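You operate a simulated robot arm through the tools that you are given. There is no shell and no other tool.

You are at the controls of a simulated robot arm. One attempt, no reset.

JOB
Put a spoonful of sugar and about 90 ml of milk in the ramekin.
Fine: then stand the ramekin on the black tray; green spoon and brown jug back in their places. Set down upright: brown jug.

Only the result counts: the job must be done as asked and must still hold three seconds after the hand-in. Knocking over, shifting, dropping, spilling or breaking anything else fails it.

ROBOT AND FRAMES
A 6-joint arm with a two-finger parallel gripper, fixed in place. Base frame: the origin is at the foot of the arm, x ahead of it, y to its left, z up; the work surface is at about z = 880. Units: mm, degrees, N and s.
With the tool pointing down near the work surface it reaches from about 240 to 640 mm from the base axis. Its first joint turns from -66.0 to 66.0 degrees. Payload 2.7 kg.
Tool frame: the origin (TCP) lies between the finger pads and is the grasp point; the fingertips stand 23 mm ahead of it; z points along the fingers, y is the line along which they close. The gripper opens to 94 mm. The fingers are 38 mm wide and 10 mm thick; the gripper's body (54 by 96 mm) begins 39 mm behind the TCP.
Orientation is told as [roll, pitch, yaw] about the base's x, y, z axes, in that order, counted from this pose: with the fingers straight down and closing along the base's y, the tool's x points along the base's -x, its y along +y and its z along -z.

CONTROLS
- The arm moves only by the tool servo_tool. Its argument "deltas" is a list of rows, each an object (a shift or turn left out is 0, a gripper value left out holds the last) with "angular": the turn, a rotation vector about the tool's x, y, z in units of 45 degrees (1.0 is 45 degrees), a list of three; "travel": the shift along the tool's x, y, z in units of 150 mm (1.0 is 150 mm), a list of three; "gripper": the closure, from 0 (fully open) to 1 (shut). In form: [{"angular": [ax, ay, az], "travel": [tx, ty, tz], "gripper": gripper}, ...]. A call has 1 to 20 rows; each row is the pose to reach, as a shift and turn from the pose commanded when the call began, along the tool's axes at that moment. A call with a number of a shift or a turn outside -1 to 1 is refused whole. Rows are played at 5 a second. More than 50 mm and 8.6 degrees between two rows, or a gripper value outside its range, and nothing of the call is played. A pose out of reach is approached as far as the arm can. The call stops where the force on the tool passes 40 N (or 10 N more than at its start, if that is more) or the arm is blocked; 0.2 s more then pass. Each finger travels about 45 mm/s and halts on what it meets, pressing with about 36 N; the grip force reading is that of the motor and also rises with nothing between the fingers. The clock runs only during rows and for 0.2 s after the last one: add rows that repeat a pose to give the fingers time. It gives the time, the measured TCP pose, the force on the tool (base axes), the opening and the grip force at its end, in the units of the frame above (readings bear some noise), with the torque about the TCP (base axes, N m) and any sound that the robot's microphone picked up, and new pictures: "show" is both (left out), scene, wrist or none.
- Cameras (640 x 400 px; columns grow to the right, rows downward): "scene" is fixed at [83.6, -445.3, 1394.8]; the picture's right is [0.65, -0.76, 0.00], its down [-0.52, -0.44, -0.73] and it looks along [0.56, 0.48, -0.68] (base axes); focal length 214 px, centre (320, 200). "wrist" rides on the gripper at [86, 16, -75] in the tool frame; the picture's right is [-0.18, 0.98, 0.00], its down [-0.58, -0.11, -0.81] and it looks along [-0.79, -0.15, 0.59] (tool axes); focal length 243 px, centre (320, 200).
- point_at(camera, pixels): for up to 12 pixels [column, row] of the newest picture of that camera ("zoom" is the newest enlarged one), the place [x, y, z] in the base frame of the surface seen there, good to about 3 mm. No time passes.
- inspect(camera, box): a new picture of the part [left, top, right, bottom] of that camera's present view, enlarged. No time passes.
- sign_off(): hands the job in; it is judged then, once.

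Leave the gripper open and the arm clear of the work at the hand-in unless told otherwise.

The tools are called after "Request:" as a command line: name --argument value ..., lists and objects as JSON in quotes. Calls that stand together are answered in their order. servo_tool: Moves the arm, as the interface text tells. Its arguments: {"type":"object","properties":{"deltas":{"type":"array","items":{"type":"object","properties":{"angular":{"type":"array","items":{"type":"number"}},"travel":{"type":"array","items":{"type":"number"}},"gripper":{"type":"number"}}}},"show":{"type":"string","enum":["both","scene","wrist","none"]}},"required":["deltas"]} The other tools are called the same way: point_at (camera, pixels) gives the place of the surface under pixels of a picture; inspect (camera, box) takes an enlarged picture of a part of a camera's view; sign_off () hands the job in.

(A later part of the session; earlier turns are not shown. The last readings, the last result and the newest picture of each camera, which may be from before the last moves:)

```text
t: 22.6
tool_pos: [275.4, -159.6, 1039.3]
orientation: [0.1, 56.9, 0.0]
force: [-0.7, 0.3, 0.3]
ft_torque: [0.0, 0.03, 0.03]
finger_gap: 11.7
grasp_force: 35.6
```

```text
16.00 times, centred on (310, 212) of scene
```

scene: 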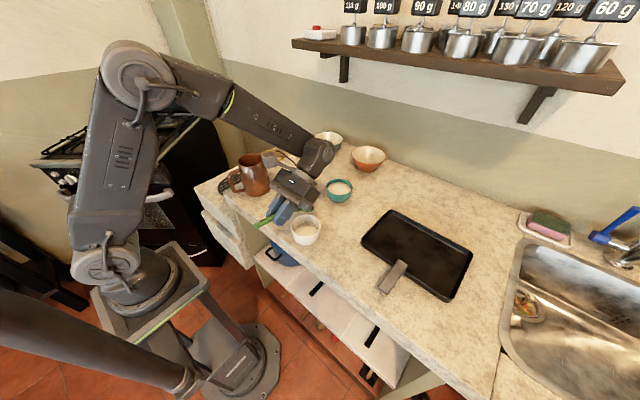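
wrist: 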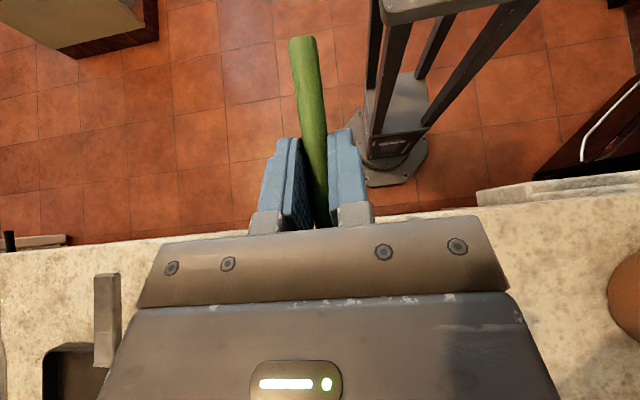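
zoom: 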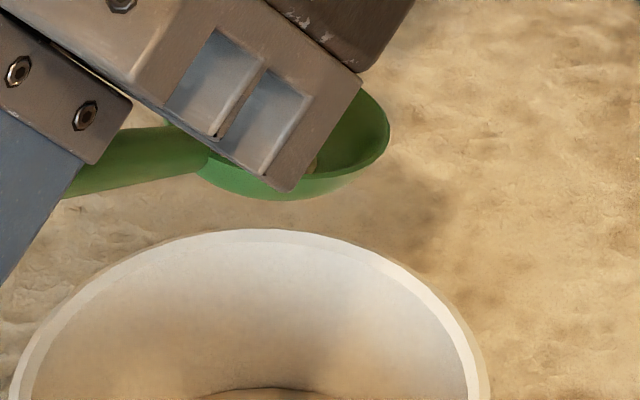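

The spoon looks almost empty. I'll pitch back to about 33°, so the spoon is level, still above the ramekin, and look inside its bowl.

Request:
servo_tool --deltas '[{"angular": [0, -0.13, 0]}, {"angular": [0, -0.27, 0]}, {"angular": [0, -0.4, 0]}, {"angular": [0, -0.53, 0]}, {"angular": [0, -0.53, 0]}]'

Request:
inspect --camera "scene" --box '[260, 180, 356, 240]'

Request:
inspect --camera "scene" --box '[290, 190, 330, 215]'

```text
t: 23.8
tool_pos: [274.0, -157.5, 1039.8]
orientation: [0.1, 32.9, -0.1]
force: [0.3, -0.7, 0.7]
ft_torque: [0.0, 0.01, -0.02]
finger_gap: 11.9
grasp_force: 35.3
```

scene: 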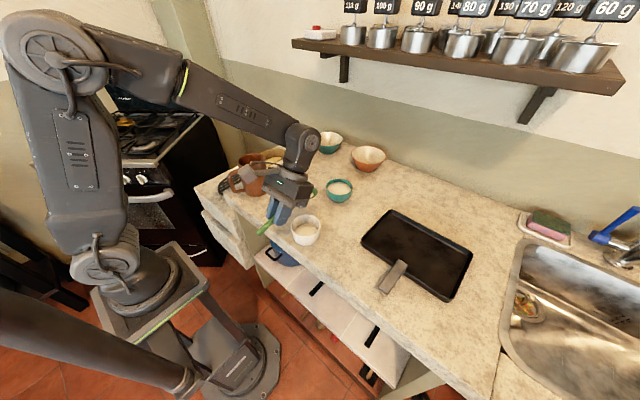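
wrist: 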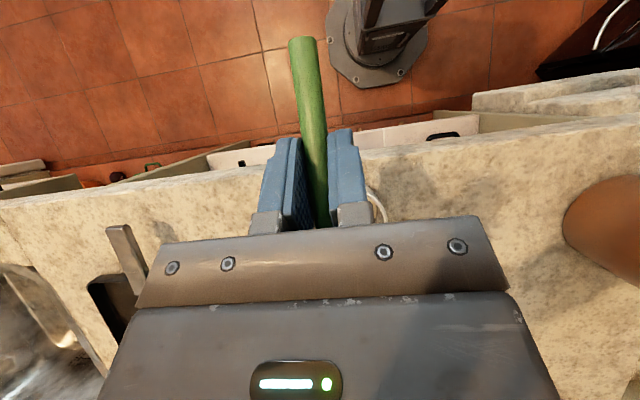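

```text
6.67 times, centred on (308, 210) of scene
```

zoom: 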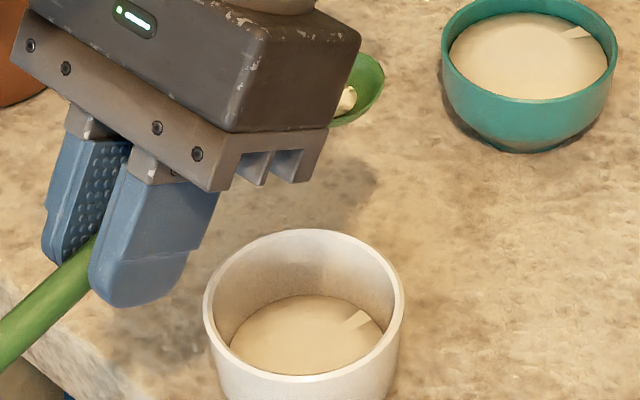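

```text
16.00 times, centred on (310, 202) of scene
```

zoom: 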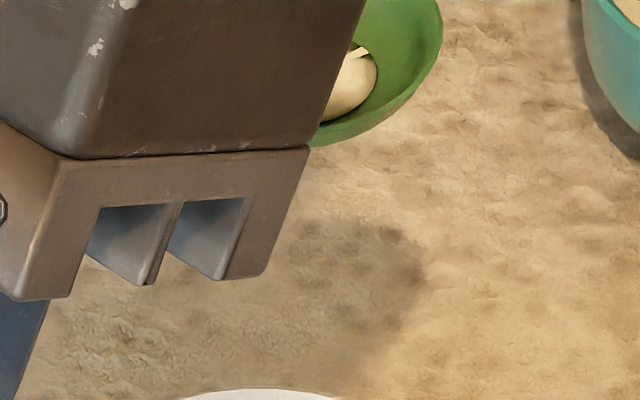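

A little sugar remains in the spoon bowl (zoom (350,90)). I'll measure the spoon's position so I can roll it sideways over the ramekin to empty it.

Request:
point_at --camera "zoom" --pixels '[[345, 95], [440, 30], [400, 20], [400, 100], [330, 140], [370, 75]]'

Request:
point_at --camera "wrist" --pixels '[[302, 45], [308, 100], [318, 160], [322, 190]]'

Request:
point_at --camera "scene" --pixels '[[262, 231], [268, 225]]'

```text
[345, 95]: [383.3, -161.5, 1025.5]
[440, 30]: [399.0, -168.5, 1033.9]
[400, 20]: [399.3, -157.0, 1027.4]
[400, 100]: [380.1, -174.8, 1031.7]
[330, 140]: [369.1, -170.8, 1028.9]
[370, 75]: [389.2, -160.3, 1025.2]
```

```text
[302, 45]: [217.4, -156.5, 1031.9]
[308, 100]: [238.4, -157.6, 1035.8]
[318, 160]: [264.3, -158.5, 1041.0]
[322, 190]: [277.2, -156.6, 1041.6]
```

```text
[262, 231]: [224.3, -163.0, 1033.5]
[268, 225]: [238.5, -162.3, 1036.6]
```

The spoon is level in this pose. Its bowl centre is now 109 mm ahead of the TCP, and the ramekin is centred at ≈(361,-154). I'll place the bowl over the ramekin's centre and test rolling 45° sideways while still high up.

Request:
servo_tool --deltas '[{"travel": [0.087, 0.03, 0.136]}, {"travel": [0.087, 0.03, 0.136], "angular": [0.14, 0, 0.091]}, {"travel": [0.087, 0.03, 0.136], "angular": [0.28, 0, 0.182]}, {"travel": [0.087, 0.03, 0.136], "angular": [0.42, 0, 0.273]}, {"travel": [0.087, 0.03, 0.136], "angular": [0.56, 0, 0.364]}, {"travel": [0.087, 0.03, 0.136], "angular": [0.7, 0, 0.455]}, {"travel": [0.087, 0.03, 0.136], "angular": [0.839, 0, 0.545]}, {"travel": [0.087, 0.03, 0.136], "angular": [0.839, 0, 0.545]}]'

Request:
inspect --camera "scene" --box '[260, 180, 356, 240]'

```text
t: 25.6
tool_pos: [252.9, -155.1, 1029.0]
orientation: [-50.1, 22.6, -24.7]
force: [0.8, 0.2, -0.7]
ft_torque: [0.04, 0.02, -0.02]
finger_gap: 11.9
grasp_force: 35.8
```

scene: 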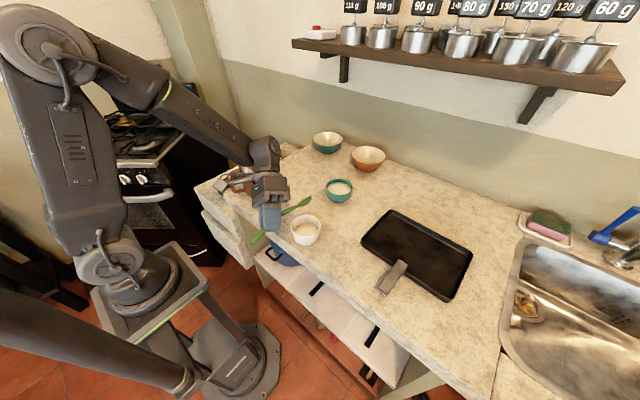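
wrist: 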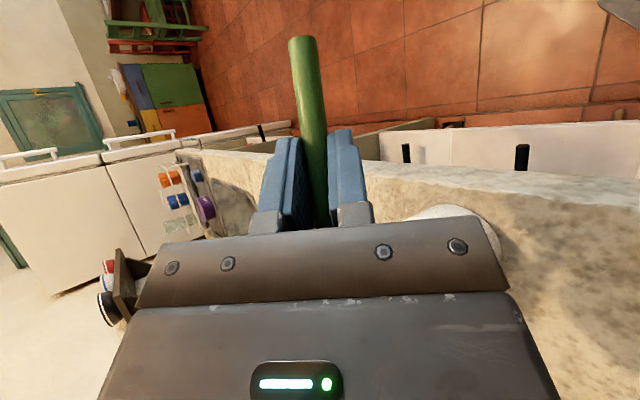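

```text
6.67 times, centred on (308, 210) of scene
```

zoom: 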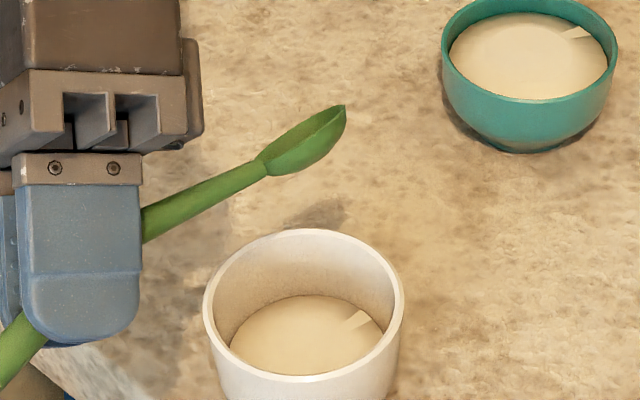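

I'll check that the spoon bowl is over the ramekin.

Request:
point_at --camera "zoom" --pixels '[[342, 110], [300, 150], [268, 160], [300, 125], [200, 195], [20, 340], [305, 340]]'

```text
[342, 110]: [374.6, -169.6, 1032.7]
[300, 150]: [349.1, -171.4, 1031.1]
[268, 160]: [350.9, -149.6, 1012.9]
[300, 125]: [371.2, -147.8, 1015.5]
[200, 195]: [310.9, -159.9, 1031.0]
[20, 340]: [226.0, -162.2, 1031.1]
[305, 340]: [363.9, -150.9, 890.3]
```

Bowl is over the ramekin. I'll lower about 40 mm and roll further to about -70°.

Request:
servo_tool --deltas '[{"travel": [-0.049, 0.118, 0.075]}, {"travel": [-0.09, 0.22, 0.14]}, {"travel": [-0.09, 0.22, 0.14], "angular": [0.12, 0, 0.078]}, {"travel": [-0.09, 0.22, 0.14], "angular": [0.24, 0, 0.156]}, {"travel": [-0.09, 0.22, 0.14], "angular": [0.36, 0, 0.234]}, {"travel": [-0.09, 0.22, 0.14], "angular": [0.466, 0, 0.303]}, {"travel": [-0.09, 0.22, 0.14], "angular": [0.466, 0, 0.303]}, {"travel": [-0.09, 0.22, 0.14], "angular": [0.466, 0, 0.303]}]'

Request:
inspect --camera "scene" --box '[260, 180, 356, 240]'

```text
t: 27.4
tool_pos: [252.3, -147.8, 989.8]
orientation: [-73.0, 10.7, -31.5]
force: [0.4, -0.1, 0.6]
ft_torque: [0.01, 0.02, -0.01]
finger_gap: 12.1
grasp_force: 35.7
```

scene: 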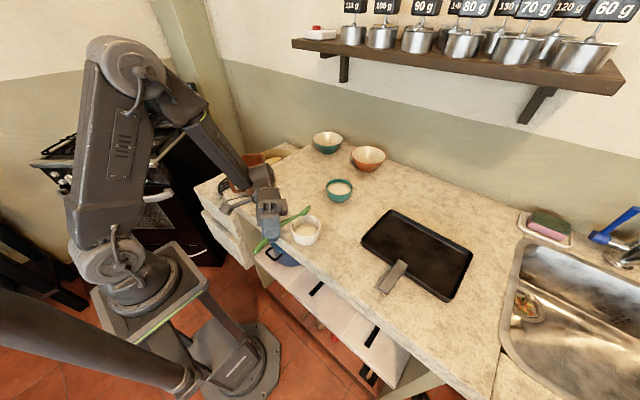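
wrist: 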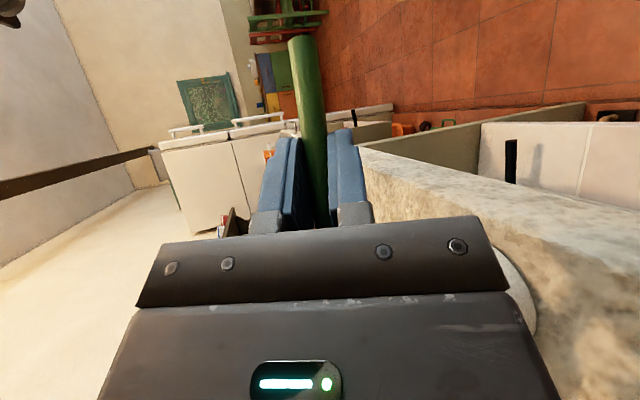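

```text
6.67 times, centred on (308, 210) of scene
```

zoom: 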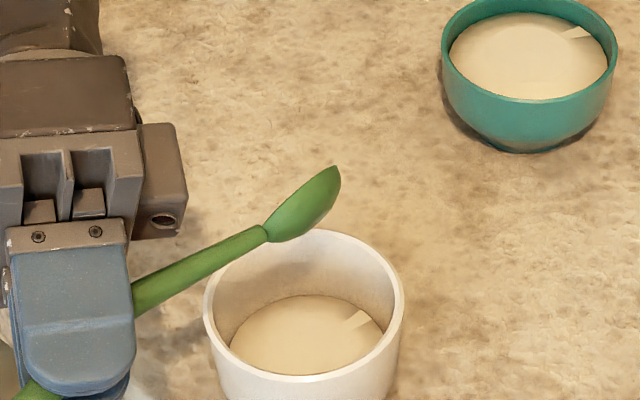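

No collision and no reach problem. I'll continue the roll to about -95° to drop the rest.

Request:
servo_tool --deltas '[{"angular": [0.12, 0, 0.078]}, {"angular": [0.24, 0, 0.156]}, {"angular": [0.36, 0, 0.234]}, {"angular": [0.466, 0, 0.303]}, {"angular": [0.466, 0, 0.303]}, {"angular": [0.466, 0, 0.303]}, {"angular": [0.466, 0, 0.303]}]'

Request:
inspect --camera "scene" --box '[260, 180, 356, 240]'

```text
t: 29.0
tool_pos: [252.0, -148.4, 989.7]
orientation: [-94.3, -2.7, -32.9]
force: [-0.1, 0.3, -0.3]
ft_torque: [-0.03, 0.0, -0.02]
finger_gap: 11.6
grasp_force: 35.8
```

scene: 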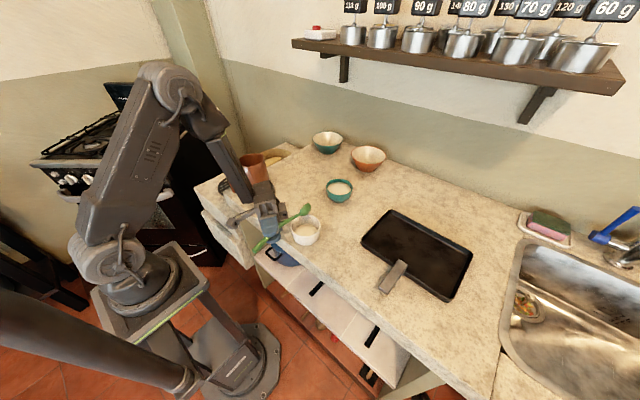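
wrist: 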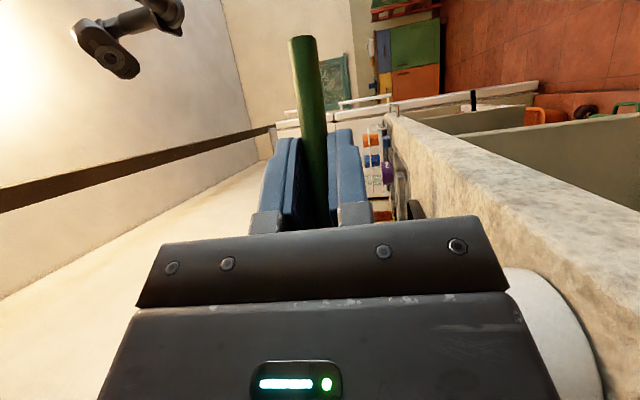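

```text
6.67 times, centred on (308, 210) of scene
```

zoom: 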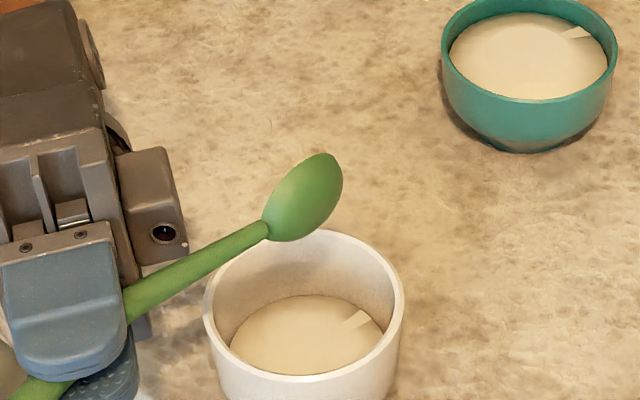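

I'll roll back up and check the spoon's bowl.

Request:
servo_tool --deltas '[{"angular": [-0.13, 0, -0.084]}, {"angular": [-0.26, 0, -0.168]}, {"angular": [-0.39, 0, -0.252]}, {"angular": [-0.52, 0, -0.336]}, {"angular": [-0.65, 0, -0.42]}, {"angular": [-0.78, 0, -0.504]}, {"angular": [-0.904, 0, -0.588]}]' --show "none"

Request:
servo_tool --deltas '[{"angular": [-0.13, 0, -0.084]}, {"angular": [-0.26, 0, -0.168]}, {"angular": [-0.39, 0, -0.252]}, {"angular": [-0.52, 0, -0.336]}, {"angular": [-0.65, 0, -0.42]}, {"angular": [-0.78, 0, -0.504]}, {"angular": [-0.87, 0, -0.563]}, {"angular": [-0.87, 0, -0.563]}]'

Request:
inspect --camera "scene" --box '[260, 180, 356, 240]'

```text
t: 30.6
tool_pos: [253.1, -148.7, 988.5]
orientation: [-51.4, 22.2, -25.2]
force: [-0.6, -0.2, 0.4]
ft_torque: [0.0, 0.01, -0.01]
finger_gap: 11.9
grasp_force: 36.4
```

```text
t: 32.4
tool_pos: [252.2, -147.9, 988.5]
orientation: [0.2, 33.1, 0.1]
force: [-0.4, -0.1, 0.7]
ft_torque: [0.03, 0.03, 0.0]
finger_gap: 11.9
grasp_force: 35.5
```

scene: 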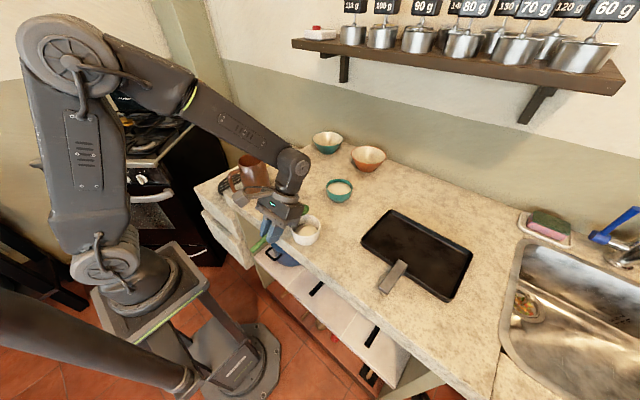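
wrist: 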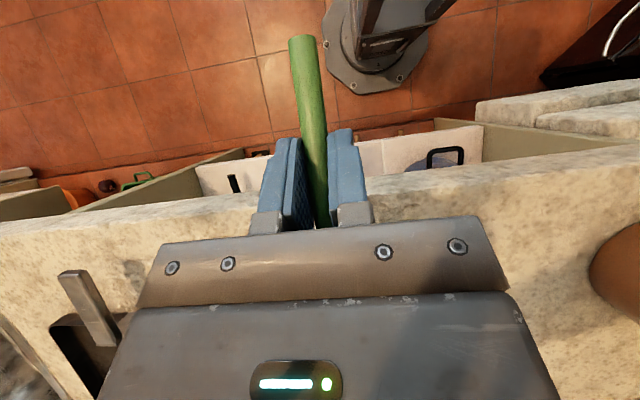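

```text
6.67 times, centred on (308, 210) of scene
```

zoom: 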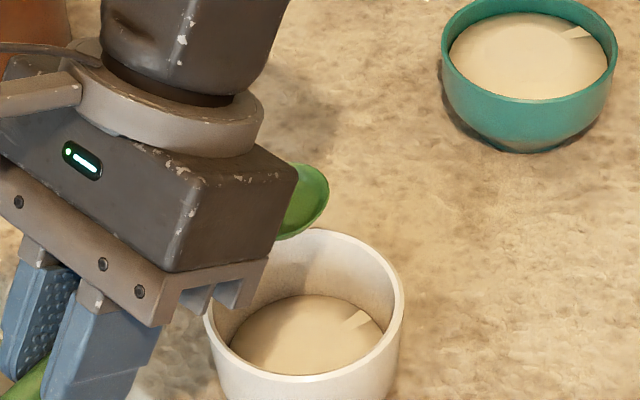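

The spoon looks empty. I'll now carry it up and back above its original place (TCP target (373.5,-0.5), since it slid 18.5 mm in the grip).

Request:
servo_tool --deltas '[{"travel": [0.1, 0, -0.15]}, {"travel": [0.187, 0, -0.288]}, {"travel": [0.05, 0.2, -0.376]}, {"travel": [-0.086, 0.4, -0.465]}, {"travel": [-0.222, 0.6, -0.553]}, {"travel": [-0.357, 0.8, -0.642]}, {"travel": [-0.45, 0.93, -0.71]}, {"travel": [-0.492, 0.983, -0.73]}, {"travel": [-0.492, 0.983, -0.73]}]'

Request:
inspect --camera "scene" --box '[235, 110, 363, 190]'

```text
t: 34.4
tool_pos: [374.8, -1.2, 1040.4]
orientation: [0.1, 33.2, 0.0]
force: [1.1, 0.7, -0.4]
ft_torque: [-0.02, 0.03, -0.02]
finger_gap: 12.3
grasp_force: 36.0
```

scene: 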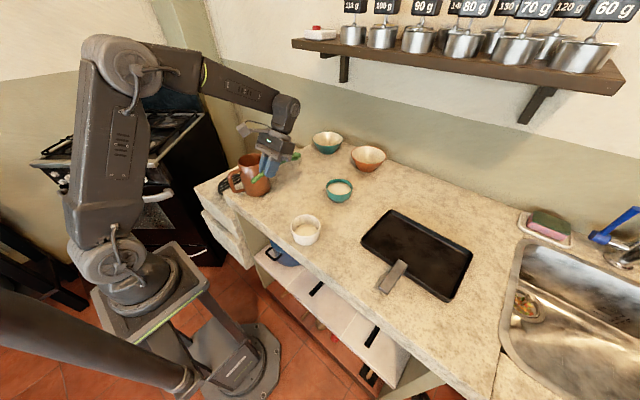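
wrist: 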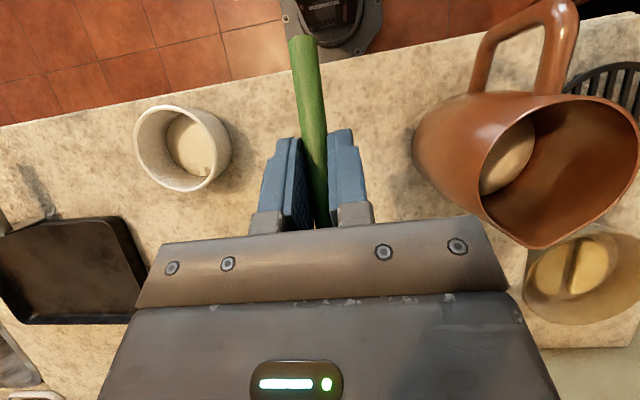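

```text
5.00 times, centred on (299, 150) of scene
```

zoom: 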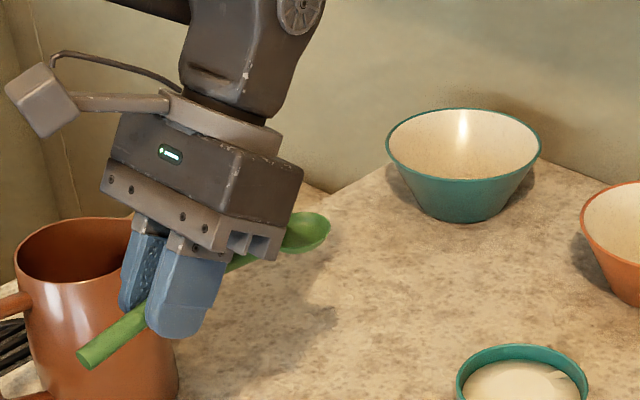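

I'll measure the spoon's end and tip here, and also use the wrist view of the jug (rim, milk surface, handle).

Request:
point_at --camera "zoom" --pixels '[[85, 358], [120, 328], [328, 225], [310, 215], [300, 247], [315, 235]]'

Request:
point_at --camera "wrist" --pixels '[[302, 45], [318, 150], [505, 155], [530, 100], [485, 180], [530, 246], [637, 165], [570, 5], [475, 75], [555, 60], [185, 140], [205, 170]]'

```text
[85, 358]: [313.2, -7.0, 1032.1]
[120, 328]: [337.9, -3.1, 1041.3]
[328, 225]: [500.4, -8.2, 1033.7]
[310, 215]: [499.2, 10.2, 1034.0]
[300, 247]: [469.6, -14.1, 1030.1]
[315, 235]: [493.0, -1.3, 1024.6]
```

```text
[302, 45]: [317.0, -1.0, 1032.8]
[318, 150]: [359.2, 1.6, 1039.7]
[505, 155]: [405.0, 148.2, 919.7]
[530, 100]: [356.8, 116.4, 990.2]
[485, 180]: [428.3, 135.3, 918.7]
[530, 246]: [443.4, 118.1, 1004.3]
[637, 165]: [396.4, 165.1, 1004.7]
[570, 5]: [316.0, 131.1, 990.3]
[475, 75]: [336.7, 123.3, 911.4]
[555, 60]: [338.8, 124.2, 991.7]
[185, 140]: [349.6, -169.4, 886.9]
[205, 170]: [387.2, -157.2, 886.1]
```

The spoon is level and lined up with its original place (end x≈312, tip x≈501, y≈-1). I'll lower it in two stages, with the last millimetres slow.

Request:
servo_tool --deltas '[{"travel": [-0.12, 0, 0.185]}, {"travel": [-0.24, 0, 0.37]}, {"travel": [-0.36, 0, 0.555]}, {"travel": [-0.41, 0, 0.632]}, {"travel": [-0.45, 0, 0.694]}, {"travel": [-0.466, 0, 0.718]}, {"travel": [-0.466, 0, 0.718]}]'

Request:
inspect --camera "scene" --box '[225, 140, 353, 220]'

```text
t: 36.0
tool_pos: [372.9, -0.2, 912.9]
orientation: [0.2, 33.1, 0.0]
force: [-0.1, -0.3, -0.2]
ft_torque: [-0.02, -0.03, -0.02]
finger_gap: 11.8
grasp_force: 35.7
```

scene: 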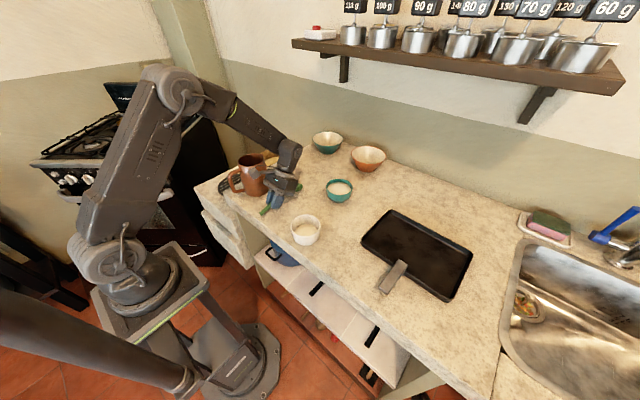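
wrist: 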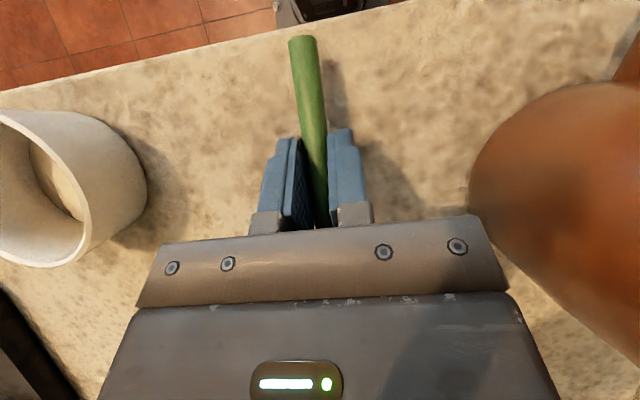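

```text
5.00 times, centred on (289, 180) of scene
```

zoom: 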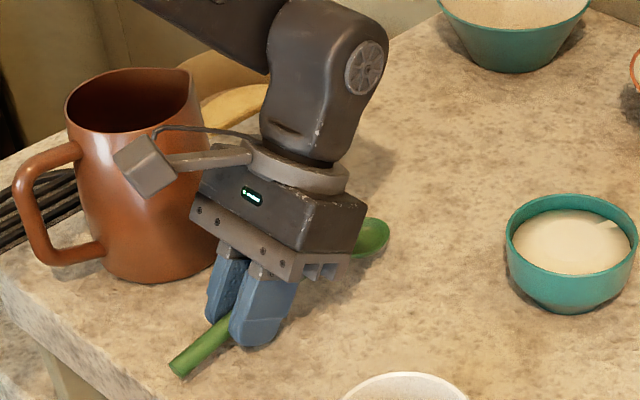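

Nothing touches yet. Last 7 mm slowly.

Request:
servo_tool --deltas '[{"travel": [-0.007, 0, 0.011]}, {"travel": [-0.014, 0, 0.022]}, {"travel": [-0.02, 0, 0.03]}, {"travel": [-0.025, 0, 0.038]}, {"travel": [-0.025, 0, 0.038]}]' --show "scene"

Request:
inspect --camera "scene" --box '[255, 180, 319, 220]'

```text
t: 36.9
tool_pos: [374.8, -0.6, 909.8]
orientation: [0.1, 33.1, 0.0]
force: [-1.7, 0.3, 4.3]
ft_torque: [-0.04, 0.01, -0.03]
finger_gap: 11.9
grasp_force: 35.8
stopped in row 4: the force on the tool passed its limit at 45 N (the readings are from after the stop); the commanded pose is now the measured one
```

scene: 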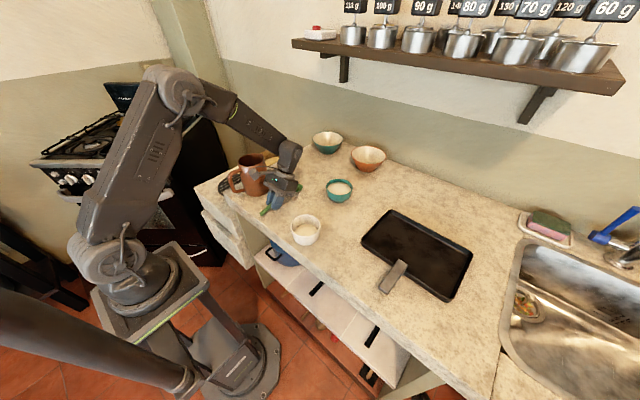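

```text
10.00 times, centred on (287, 200) of scene
```

zoom: 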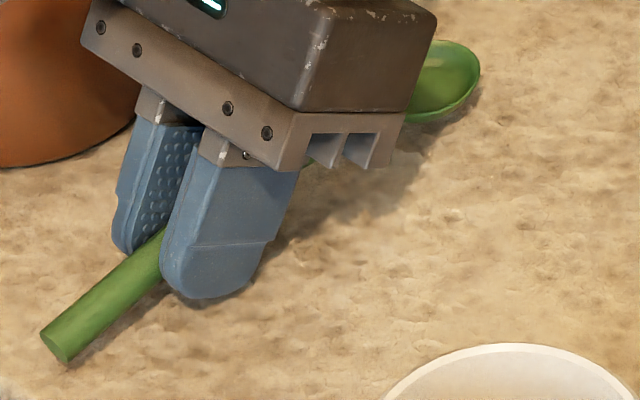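

The fingertips touched the counter at z≈909.8 with the spoon about 9 mm above it. I'll back off 1.5 mm and open so the level spoon settles into its place.

Request:
servo_tool --deltas '[{"travel": [0.005, 0, -0.008]}, {"travel": [0.005, 0, -0.008]}, {"travel": [0.005, 0, -0.008], "gripper": 0.6}, {"travel": [0.005, 0, -0.008], "gripper": 0.6}, {"travel": [0.005, 0, -0.008], "gripper": 0.6}, {"travel": [0.005, 0, -0.008], "gripper": 0.6}]'

Request:
inspect --camera "scene" --box '[255, 180, 319, 220]'

```text
t: 38.3
tool_pos: [374.8, 0.4, 910.0]
orientation: [0.2, 33.3, -0.1]
force: [-0.9, -0.2, 0.0]
ft_torque: [0.0, 0.03, 0.02]
finger_gap: 37.7
grasp_force: 0.0
```

scene: 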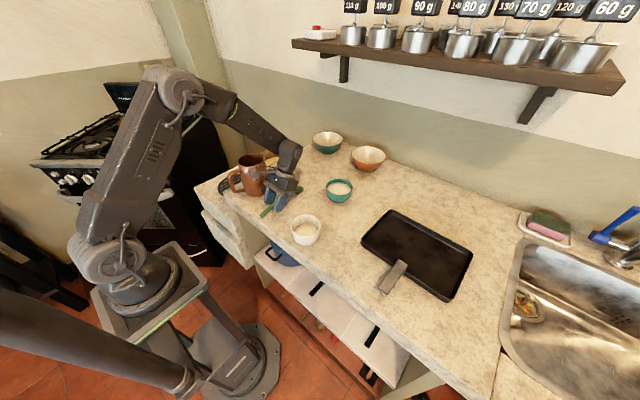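
wrist: 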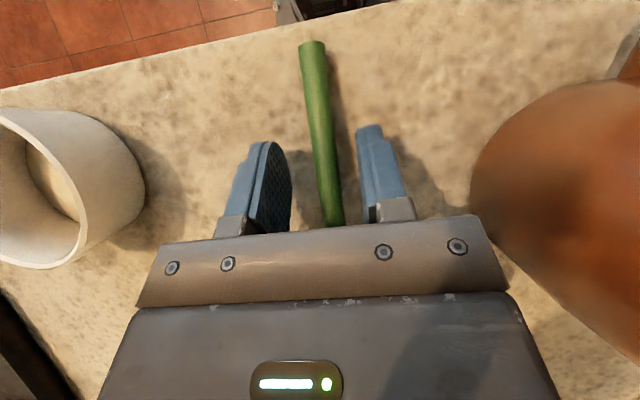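

```text
10.00 times, centred on (287, 200) of scene
```

zoom: 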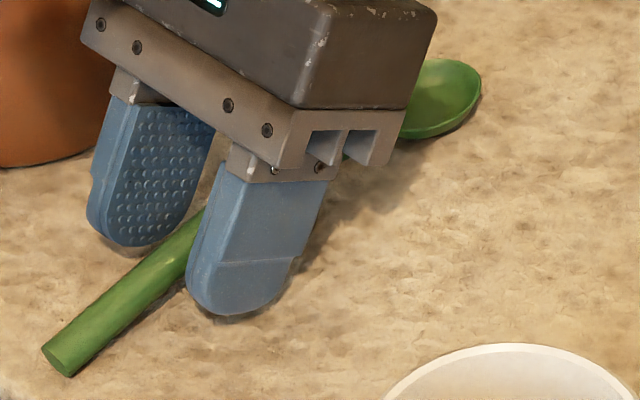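

The spoon has settled. I'll lift the gripper straight up and check the spoon's place.

Request:
servo_tool --deltas '[{"travel": [0.055, 0, -0.084]}, {"travel": [0.15, 0, -0.23]}, {"travel": [0.25, 0, -0.385]}, {"travel": [0.35, 0, -0.54]}, {"travel": [0.436, 0, -0.671]}, {"travel": [0.436, 0, -0.671]}]'

Request:
inspect --camera "scene" --box '[235, 170, 331, 230]'

```text
t: 39.7
tool_pos: [375.5, -1.6, 1031.8]
orientation: [0.2, 33.1, 0.0]
force: [-0.3, 0.5, 0.4]
ft_torque: [0.01, -0.01, 0.05]
finger_gap: 37.5
grasp_force: 0.1
```

scene: 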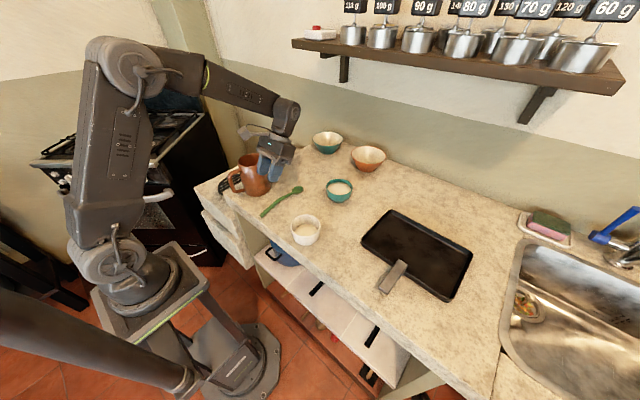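
wrist: 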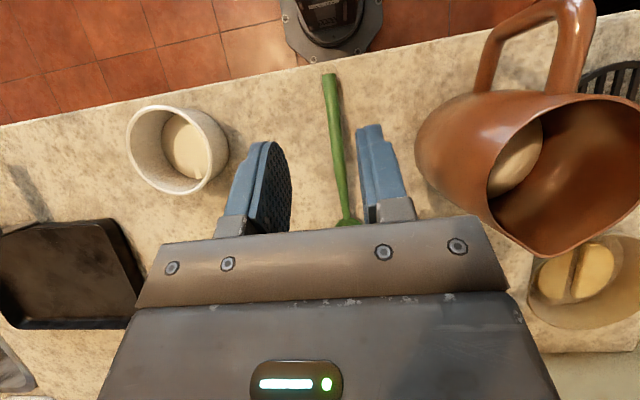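

```text
6.67 times, centred on (283, 200) of scene
```

zoom: 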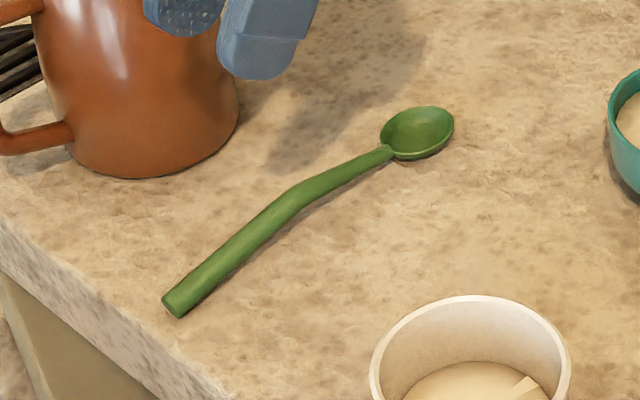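

The spoon is empty and back in its spot. Next I'll put the dry ramekin on the tray first, since pouring is easier to reach there and nothing full needs carrying. I'll move above the ramekin with an open, straight-down gripper.

Request:
servo_tool --deltas '[{"travel": [0.06, 0, -0.035], "angular": [0, -0.12, 0], "gripper": 0.0}, {"travel": [0.1, -0.2, -0.06], "angular": [0, -0.25, 0], "gripper": 0.0}, {"travel": [0.13, -0.4, -0.075], "angular": [0, -0.38, 0], "gripper": 0.0}, {"travel": [0.15, -0.6, -0.09], "angular": [0, -0.51, 0], "gripper": 0.0}, {"travel": [0.17, -0.8, -0.1], "angular": [0, -0.64, 0], "gripper": 0.0}, {"travel": [0.18, -0.99, -0.106], "angular": [0, -0.734, 0], "gripper": 0.0}, {"travel": [0.18, -0.99, -0.106], "angular": [0, -0.734, 0], "gripper": 0.0}]'

Request:
inspect --camera "scene" --box '[260, 190, 356, 250]'

```text
t: 41.3
tool_pos: [361.4, -149.5, 1059.2]
orientation: [0.2, 0.0, 0.0]
force: [-0.2, -0.3, 0.1]
ft_torque: [-0.03, -0.01, -0.01]
finger_gap: 94.2
grasp_force: 0.1
```

scene: 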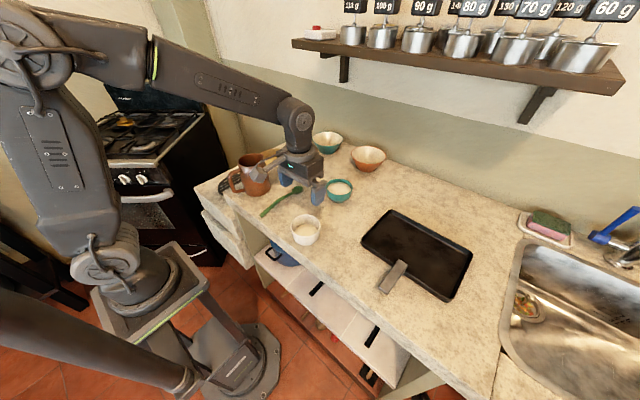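
wrist: 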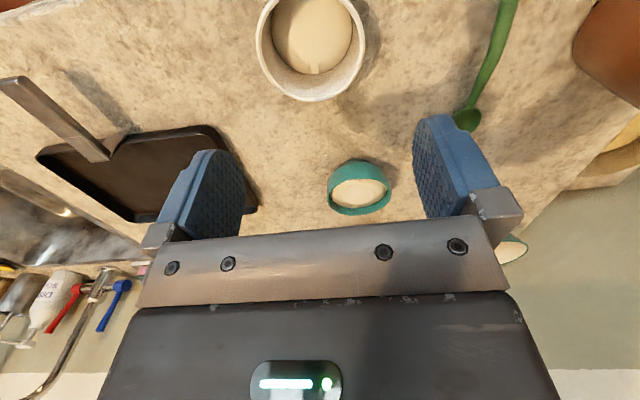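

```text
6.67 times, centred on (308, 220) of scene
```

zoom: 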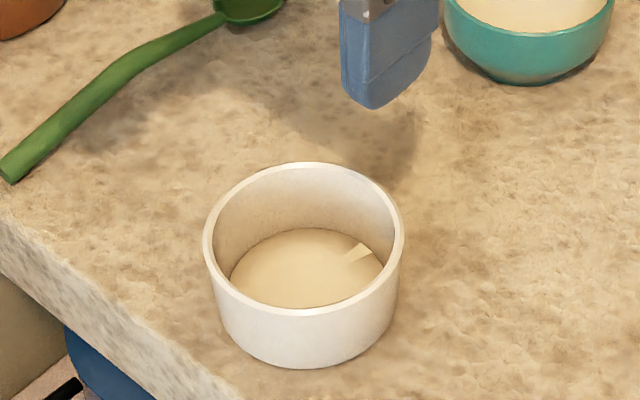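

I'll measure the ramekin's rim precisely.

Request:
point_at --camera "zoom" --pixels '[[207, 235], [401, 235], [302, 165], [303, 312], [230, 195], [375, 290], [378, 190], [230, 292], [303, 270]]'

Request:
point_at --camera "wrist" --pixels '[[259, 30], [363, 30], [312, 98], [300, 60], [312, 40]]'

```text
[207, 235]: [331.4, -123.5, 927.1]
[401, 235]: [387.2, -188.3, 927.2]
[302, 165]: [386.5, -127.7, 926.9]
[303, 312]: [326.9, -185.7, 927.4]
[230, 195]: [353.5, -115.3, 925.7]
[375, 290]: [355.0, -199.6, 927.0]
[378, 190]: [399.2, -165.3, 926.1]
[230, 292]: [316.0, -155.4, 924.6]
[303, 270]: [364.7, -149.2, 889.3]
```

```text
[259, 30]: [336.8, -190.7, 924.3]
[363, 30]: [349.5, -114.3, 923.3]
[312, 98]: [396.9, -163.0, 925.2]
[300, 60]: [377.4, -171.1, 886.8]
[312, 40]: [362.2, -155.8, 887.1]
```

Rim centre ≈(357,-157.5), Ø≈84. I'll centre and descend until the fingertips are just above the rim.

Request:
servo_tool --deltas '[{"travel": [0.029, -0.053, 0.2]}, {"travel": [0.029, -0.053, 0.45]}, {"travel": [0.029, -0.053, 0.65]}, {"travel": [0.029, -0.053, 0.7]}, {"travel": [0.029, -0.053, 0.7]}]'

Request:
inspect --camera "scene" --box '[260, 190, 356, 250]'

Request:
inspect --camera "wrist" --box '[140, 80, 500, 305]'

```text
t: 42.5
tool_pos: [354.9, -158.0, 953.7]
orientation: [0.1, 0.1, -0.1]
force: [-0.1, 1.4, 0.0]
ft_torque: [-0.02, 0.0, 0.02]
finger_gap: 93.9
grasp_force: 0.0
```

scene: 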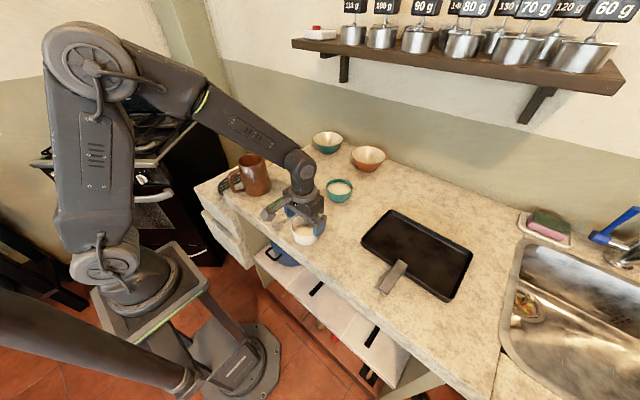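
wrist: 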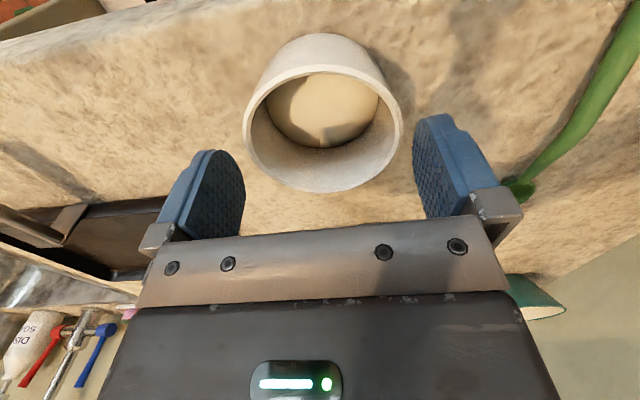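

```text
6.67 times, centred on (308, 220) of scene
```

zoom: 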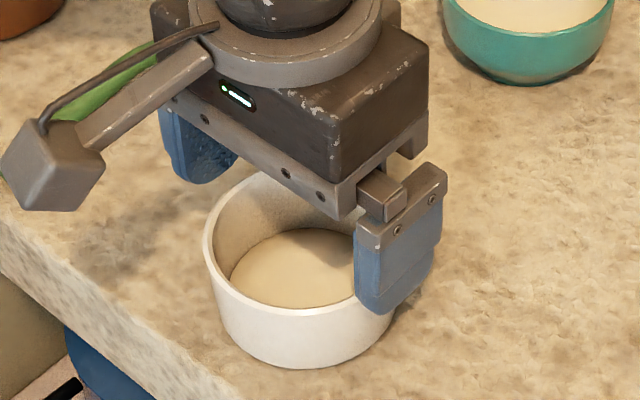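

```text
1.78 times, centred on (320, 192) of wrist
```

zoom: 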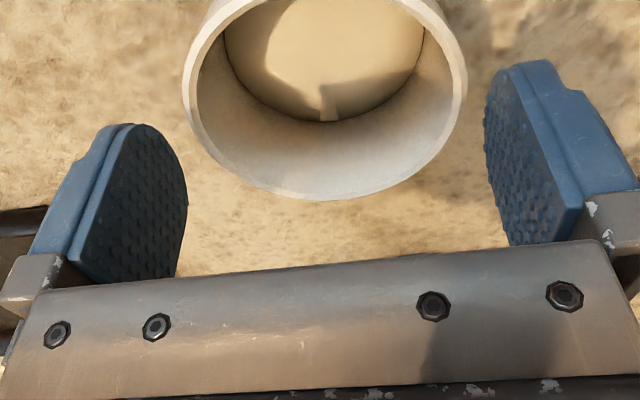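

I'll verify lateral centring from this wrist view.

Request:
point_at --camera "wrist" --pixels '[[246, 118], [401, 118], [322, 189], [205, 235], [425, 210], [240, 190], [416, 160]]'

```text
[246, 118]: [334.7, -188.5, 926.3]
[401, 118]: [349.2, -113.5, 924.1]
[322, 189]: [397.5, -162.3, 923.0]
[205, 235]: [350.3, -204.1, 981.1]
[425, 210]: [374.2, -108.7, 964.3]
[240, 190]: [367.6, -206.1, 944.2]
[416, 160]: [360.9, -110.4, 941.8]
```

Centred: ramekin y from about -199.5 to -114.5, finger faces at -206 and -110. I'll descend to z≈922 and close.

Request:
servo_tool --deltas '[{"travel": [0, 0.003, 0.07], "gripper": 0}, {"travel": [0, 0.003, 0.14], "gripper": 0}, {"travel": [0, 0.003, 0.21], "gripper": 0}, {"travel": [0, 0.003, 0.21], "gripper": 0.2}, {"travel": [0, 0.003, 0.21], "gripper": 0.2}, {"travel": [0, 0.003, 0.21], "gripper": 0.2}, {"travel": [0, 0.003, 0.21], "gripper": 0.2}]'

```text
t: 44.1
tool_pos: [356.0, -157.4, 922.9]
orientation: [0.1, 0.0, -0.1]
force: [0.3, -0.4, 2.0]
ft_torque: [-0.03, 0.0, 0.0]
finger_gap: 84.9
grasp_force: 35.7
```

scene: 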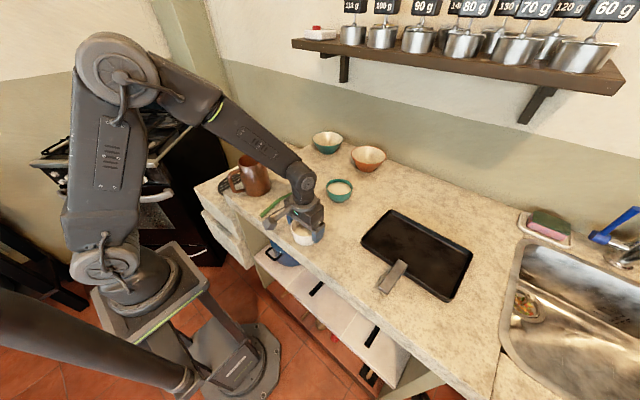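
wrist: 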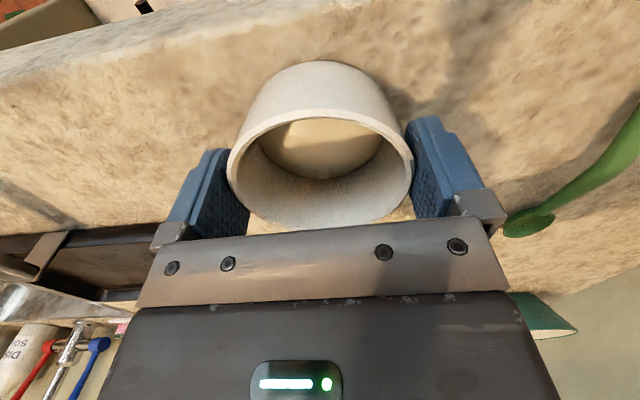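

Ramekin is gripped (84.9 mm). I'll lift it 90 mm and start toward the tray.

Request:
servo_tool --deltas '[{"travel": [0, 0, -0.07]}, {"travel": [0, 0, -0.2]}, {"travel": [0, 0, -0.4]}, {"travel": [0, 0, -0.6]}, {"travel": [-0.08, -0.14, -0.6]}, {"travel": [-0.2, -0.34, -0.6]}, {"travel": [-0.32, -0.54, -0.6]}, {"travel": [-0.42, -0.72, -0.6]}, {"travel": [-0.467, -0.8, -0.6]}, {"travel": [-0.467, -0.8, -0.6]}]'

```text
t: 46.3
tool_pos: [426.6, -277.2, 1011.5]
orientation: [0.1, 0.1, -0.1]
force: [0.1, -0.4, -1.7]
ft_torque: [-0.02, -0.01, -0.02]
finger_gap: 84.9
grasp_force: 36.1
```

scene: 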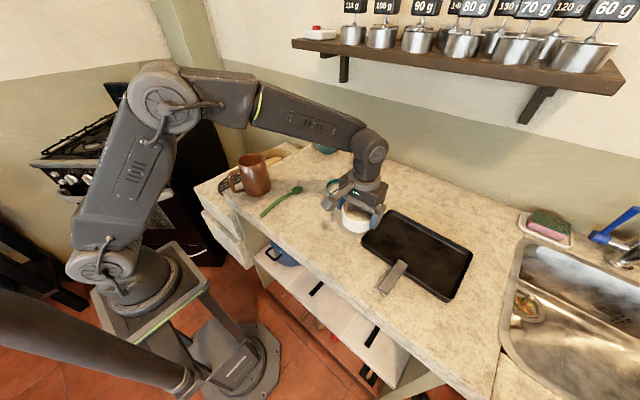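
wrist: 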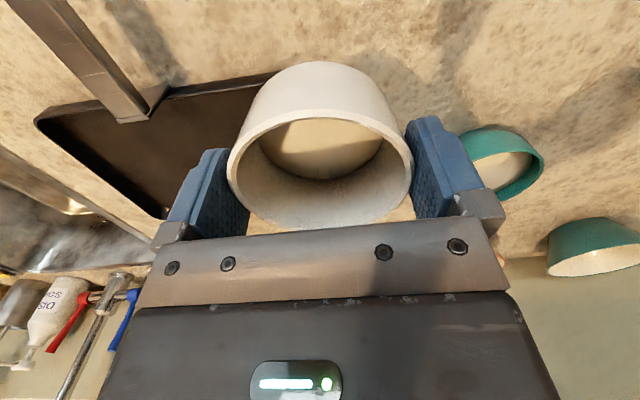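

Carrying on above the tray.

Request:
servo_tool --deltas '[{"travel": [-0.1, -0.15, 0]}, {"travel": [-0.22, -0.33, 0]}, {"travel": [-0.33, -0.5, 0]}, {"travel": [-0.4, -0.6, 0]}, {"travel": [-0.427, -0.633, 0]}, {"travel": [-0.427, -0.633, 0]}]'

Request:
inspect --camera "scene" --box '[340, 170, 500, 270]'

```text
t: 47.7
tool_pos: [489.5, -371.8, 1012.1]
orientation: [0.2, 0.1, -0.1]
force: [-0.1, 1.3, -1.8]
ft_torque: [0.04, -0.02, -0.01]
finger_gap: 84.8
grasp_force: 35.8
```

scene: 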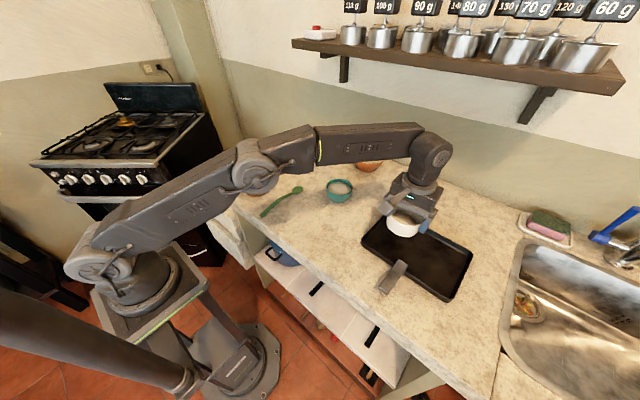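
wrist: 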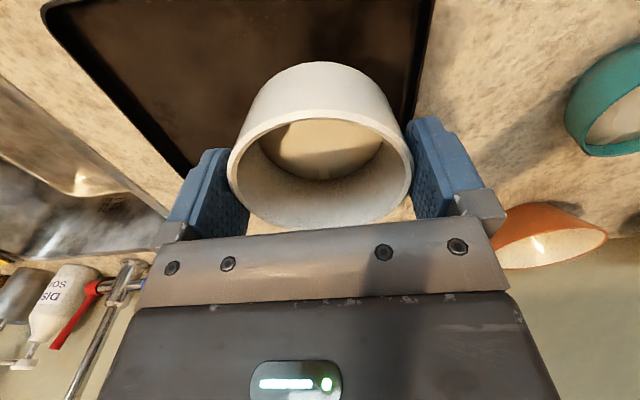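

```text
4.00 times, centred on (420, 220) of scene
```

zoom: 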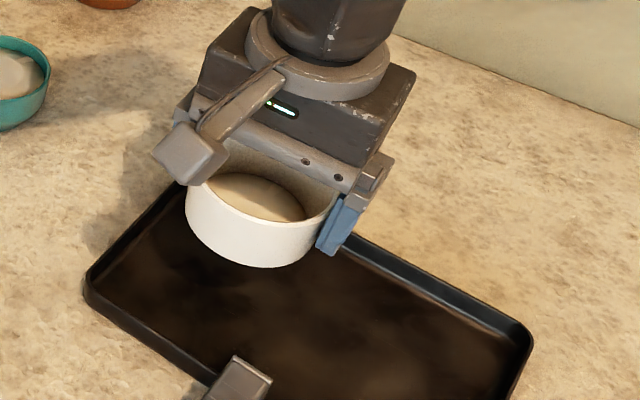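

Over the tray. I'll lower, with slow final millimetres.

Request:
servo_tool --deltas '[{"travel": [0, 0, 0.1]}, {"travel": [0, 0, 0.25]}, {"travel": [0, 0, 0.4]}, {"travel": [0, 0, 0.49]}, {"travel": [0, 0, 0.52]}, {"travel": [0, 0, 0.532]}, {"travel": [0, 0, 0.538]}, {"travel": [0, 0, 0.538]}]'

Request:
inspect --camera "scene" --box '[356, 190, 452, 250]'

```text
t: 49.5
tool_pos: [490.1, -372.9, 931.1]
orientation: [0.1, 0.1, -0.1]
force: [0.2, 0.5, -1.0]
ft_torque: [0.02, -0.01, 0.01]
finger_gap: 85.0
grasp_force: 36.4
```

scene: 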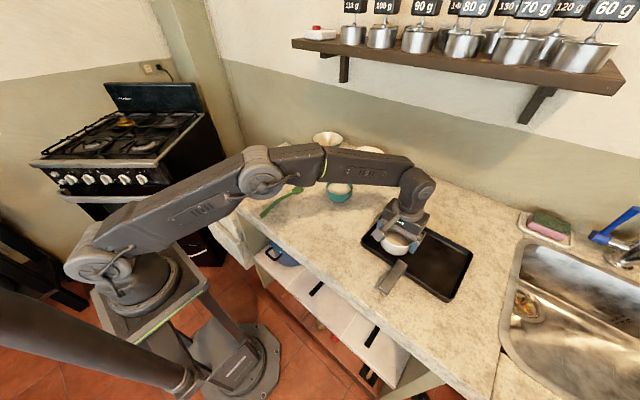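
wrist: 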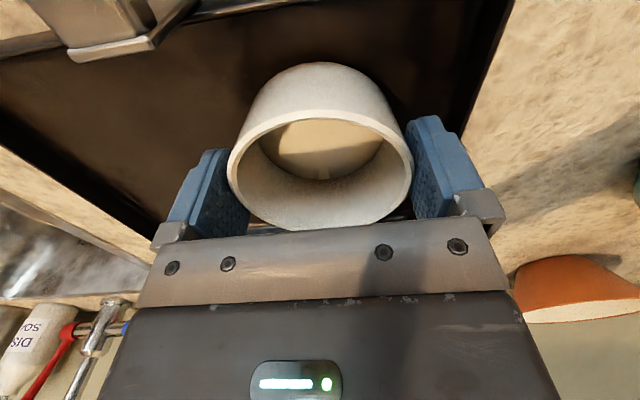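

```text
6.67 times, centred on (404, 220) of scene
```

zoom: 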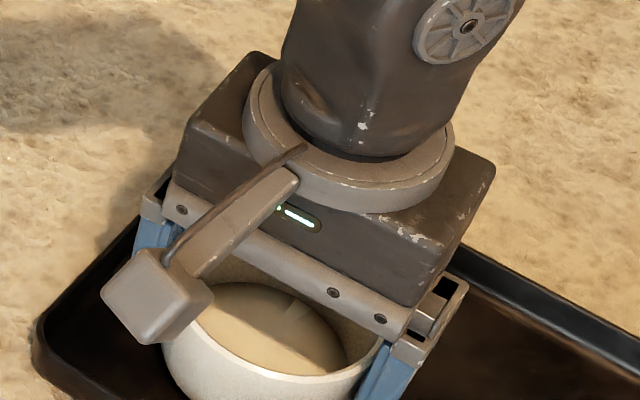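

Still hanging (−1 to −1.8 N), so I'll lower in half-millimetre steps.

Request:
servo_tool --deltas '[{"travel": [0, 0, 0.004]}, {"travel": [0, 0, 0.008]}, {"travel": [0, 0, 0.011]}, {"travel": [0, 0, 0.014]}, {"travel": [0, 0, 0.014]}]' --show "none"

```text
t: 50.7
tool_pos: [490.6, -373.2, 927.4]
orientation: [0.1, 0.2, -0.1]
force: [0.3, -0.6, -1.8]
ft_torque: [-0.01, -0.01, -0.01]
finger_gap: 84.8
grasp_force: 36.1
```

Still no contact; continuing down gently.

Request:
servo_tool --deltas '[{"travel": [0, 0, 0.003]}, {"travel": [0, 0, 0.006]}, {"travel": [0, 0, 0.009]}, {"travel": [0, 0, 0.009]}]' --show "none"

```text
t: 51.7
tool_pos: [489.2, -372.8, 926.6]
orientation: [0.1, 0.1, -0.1]
force: [0.7, -0.1, -1.1]
ft_torque: [0.03, 0.0, -0.02]
finger_gap: 85.0
grasp_force: 36.0
```

Request:
servo_tool --deltas '[{"travel": [0, 0, 0.003]}, {"travel": [0, 0, 0.006]}, {"travel": [0, 0, 0.006]}]' --show "none"

```text
t: 52.5
tool_pos: [489.9, -372.3, 926.7]
orientation: [0.2, 0.2, -0.1]
force: [-0.4, 0.0, -1.2]
ft_torque: [-0.01, 0.0, 0.02]
finger_gap: 84.9
grasp_force: 36.2
```

Request:
servo_tool --deltas '[{"travel": [0, 0, 0.003]}, {"travel": [0, 0, 0.006]}, {"travel": [0, 0, 0.006]}]' --show "none"

```text
t: 53.3
tool_pos: [489.8, -372.9, 926.5]
orientation: [0.2, 0.1, -0.1]
force: [-1.5, 1.3, 4.6]
ft_torque: [0.11, 0.04, 0.06]
finger_gap: 84.8
grasp_force: 35.6
```

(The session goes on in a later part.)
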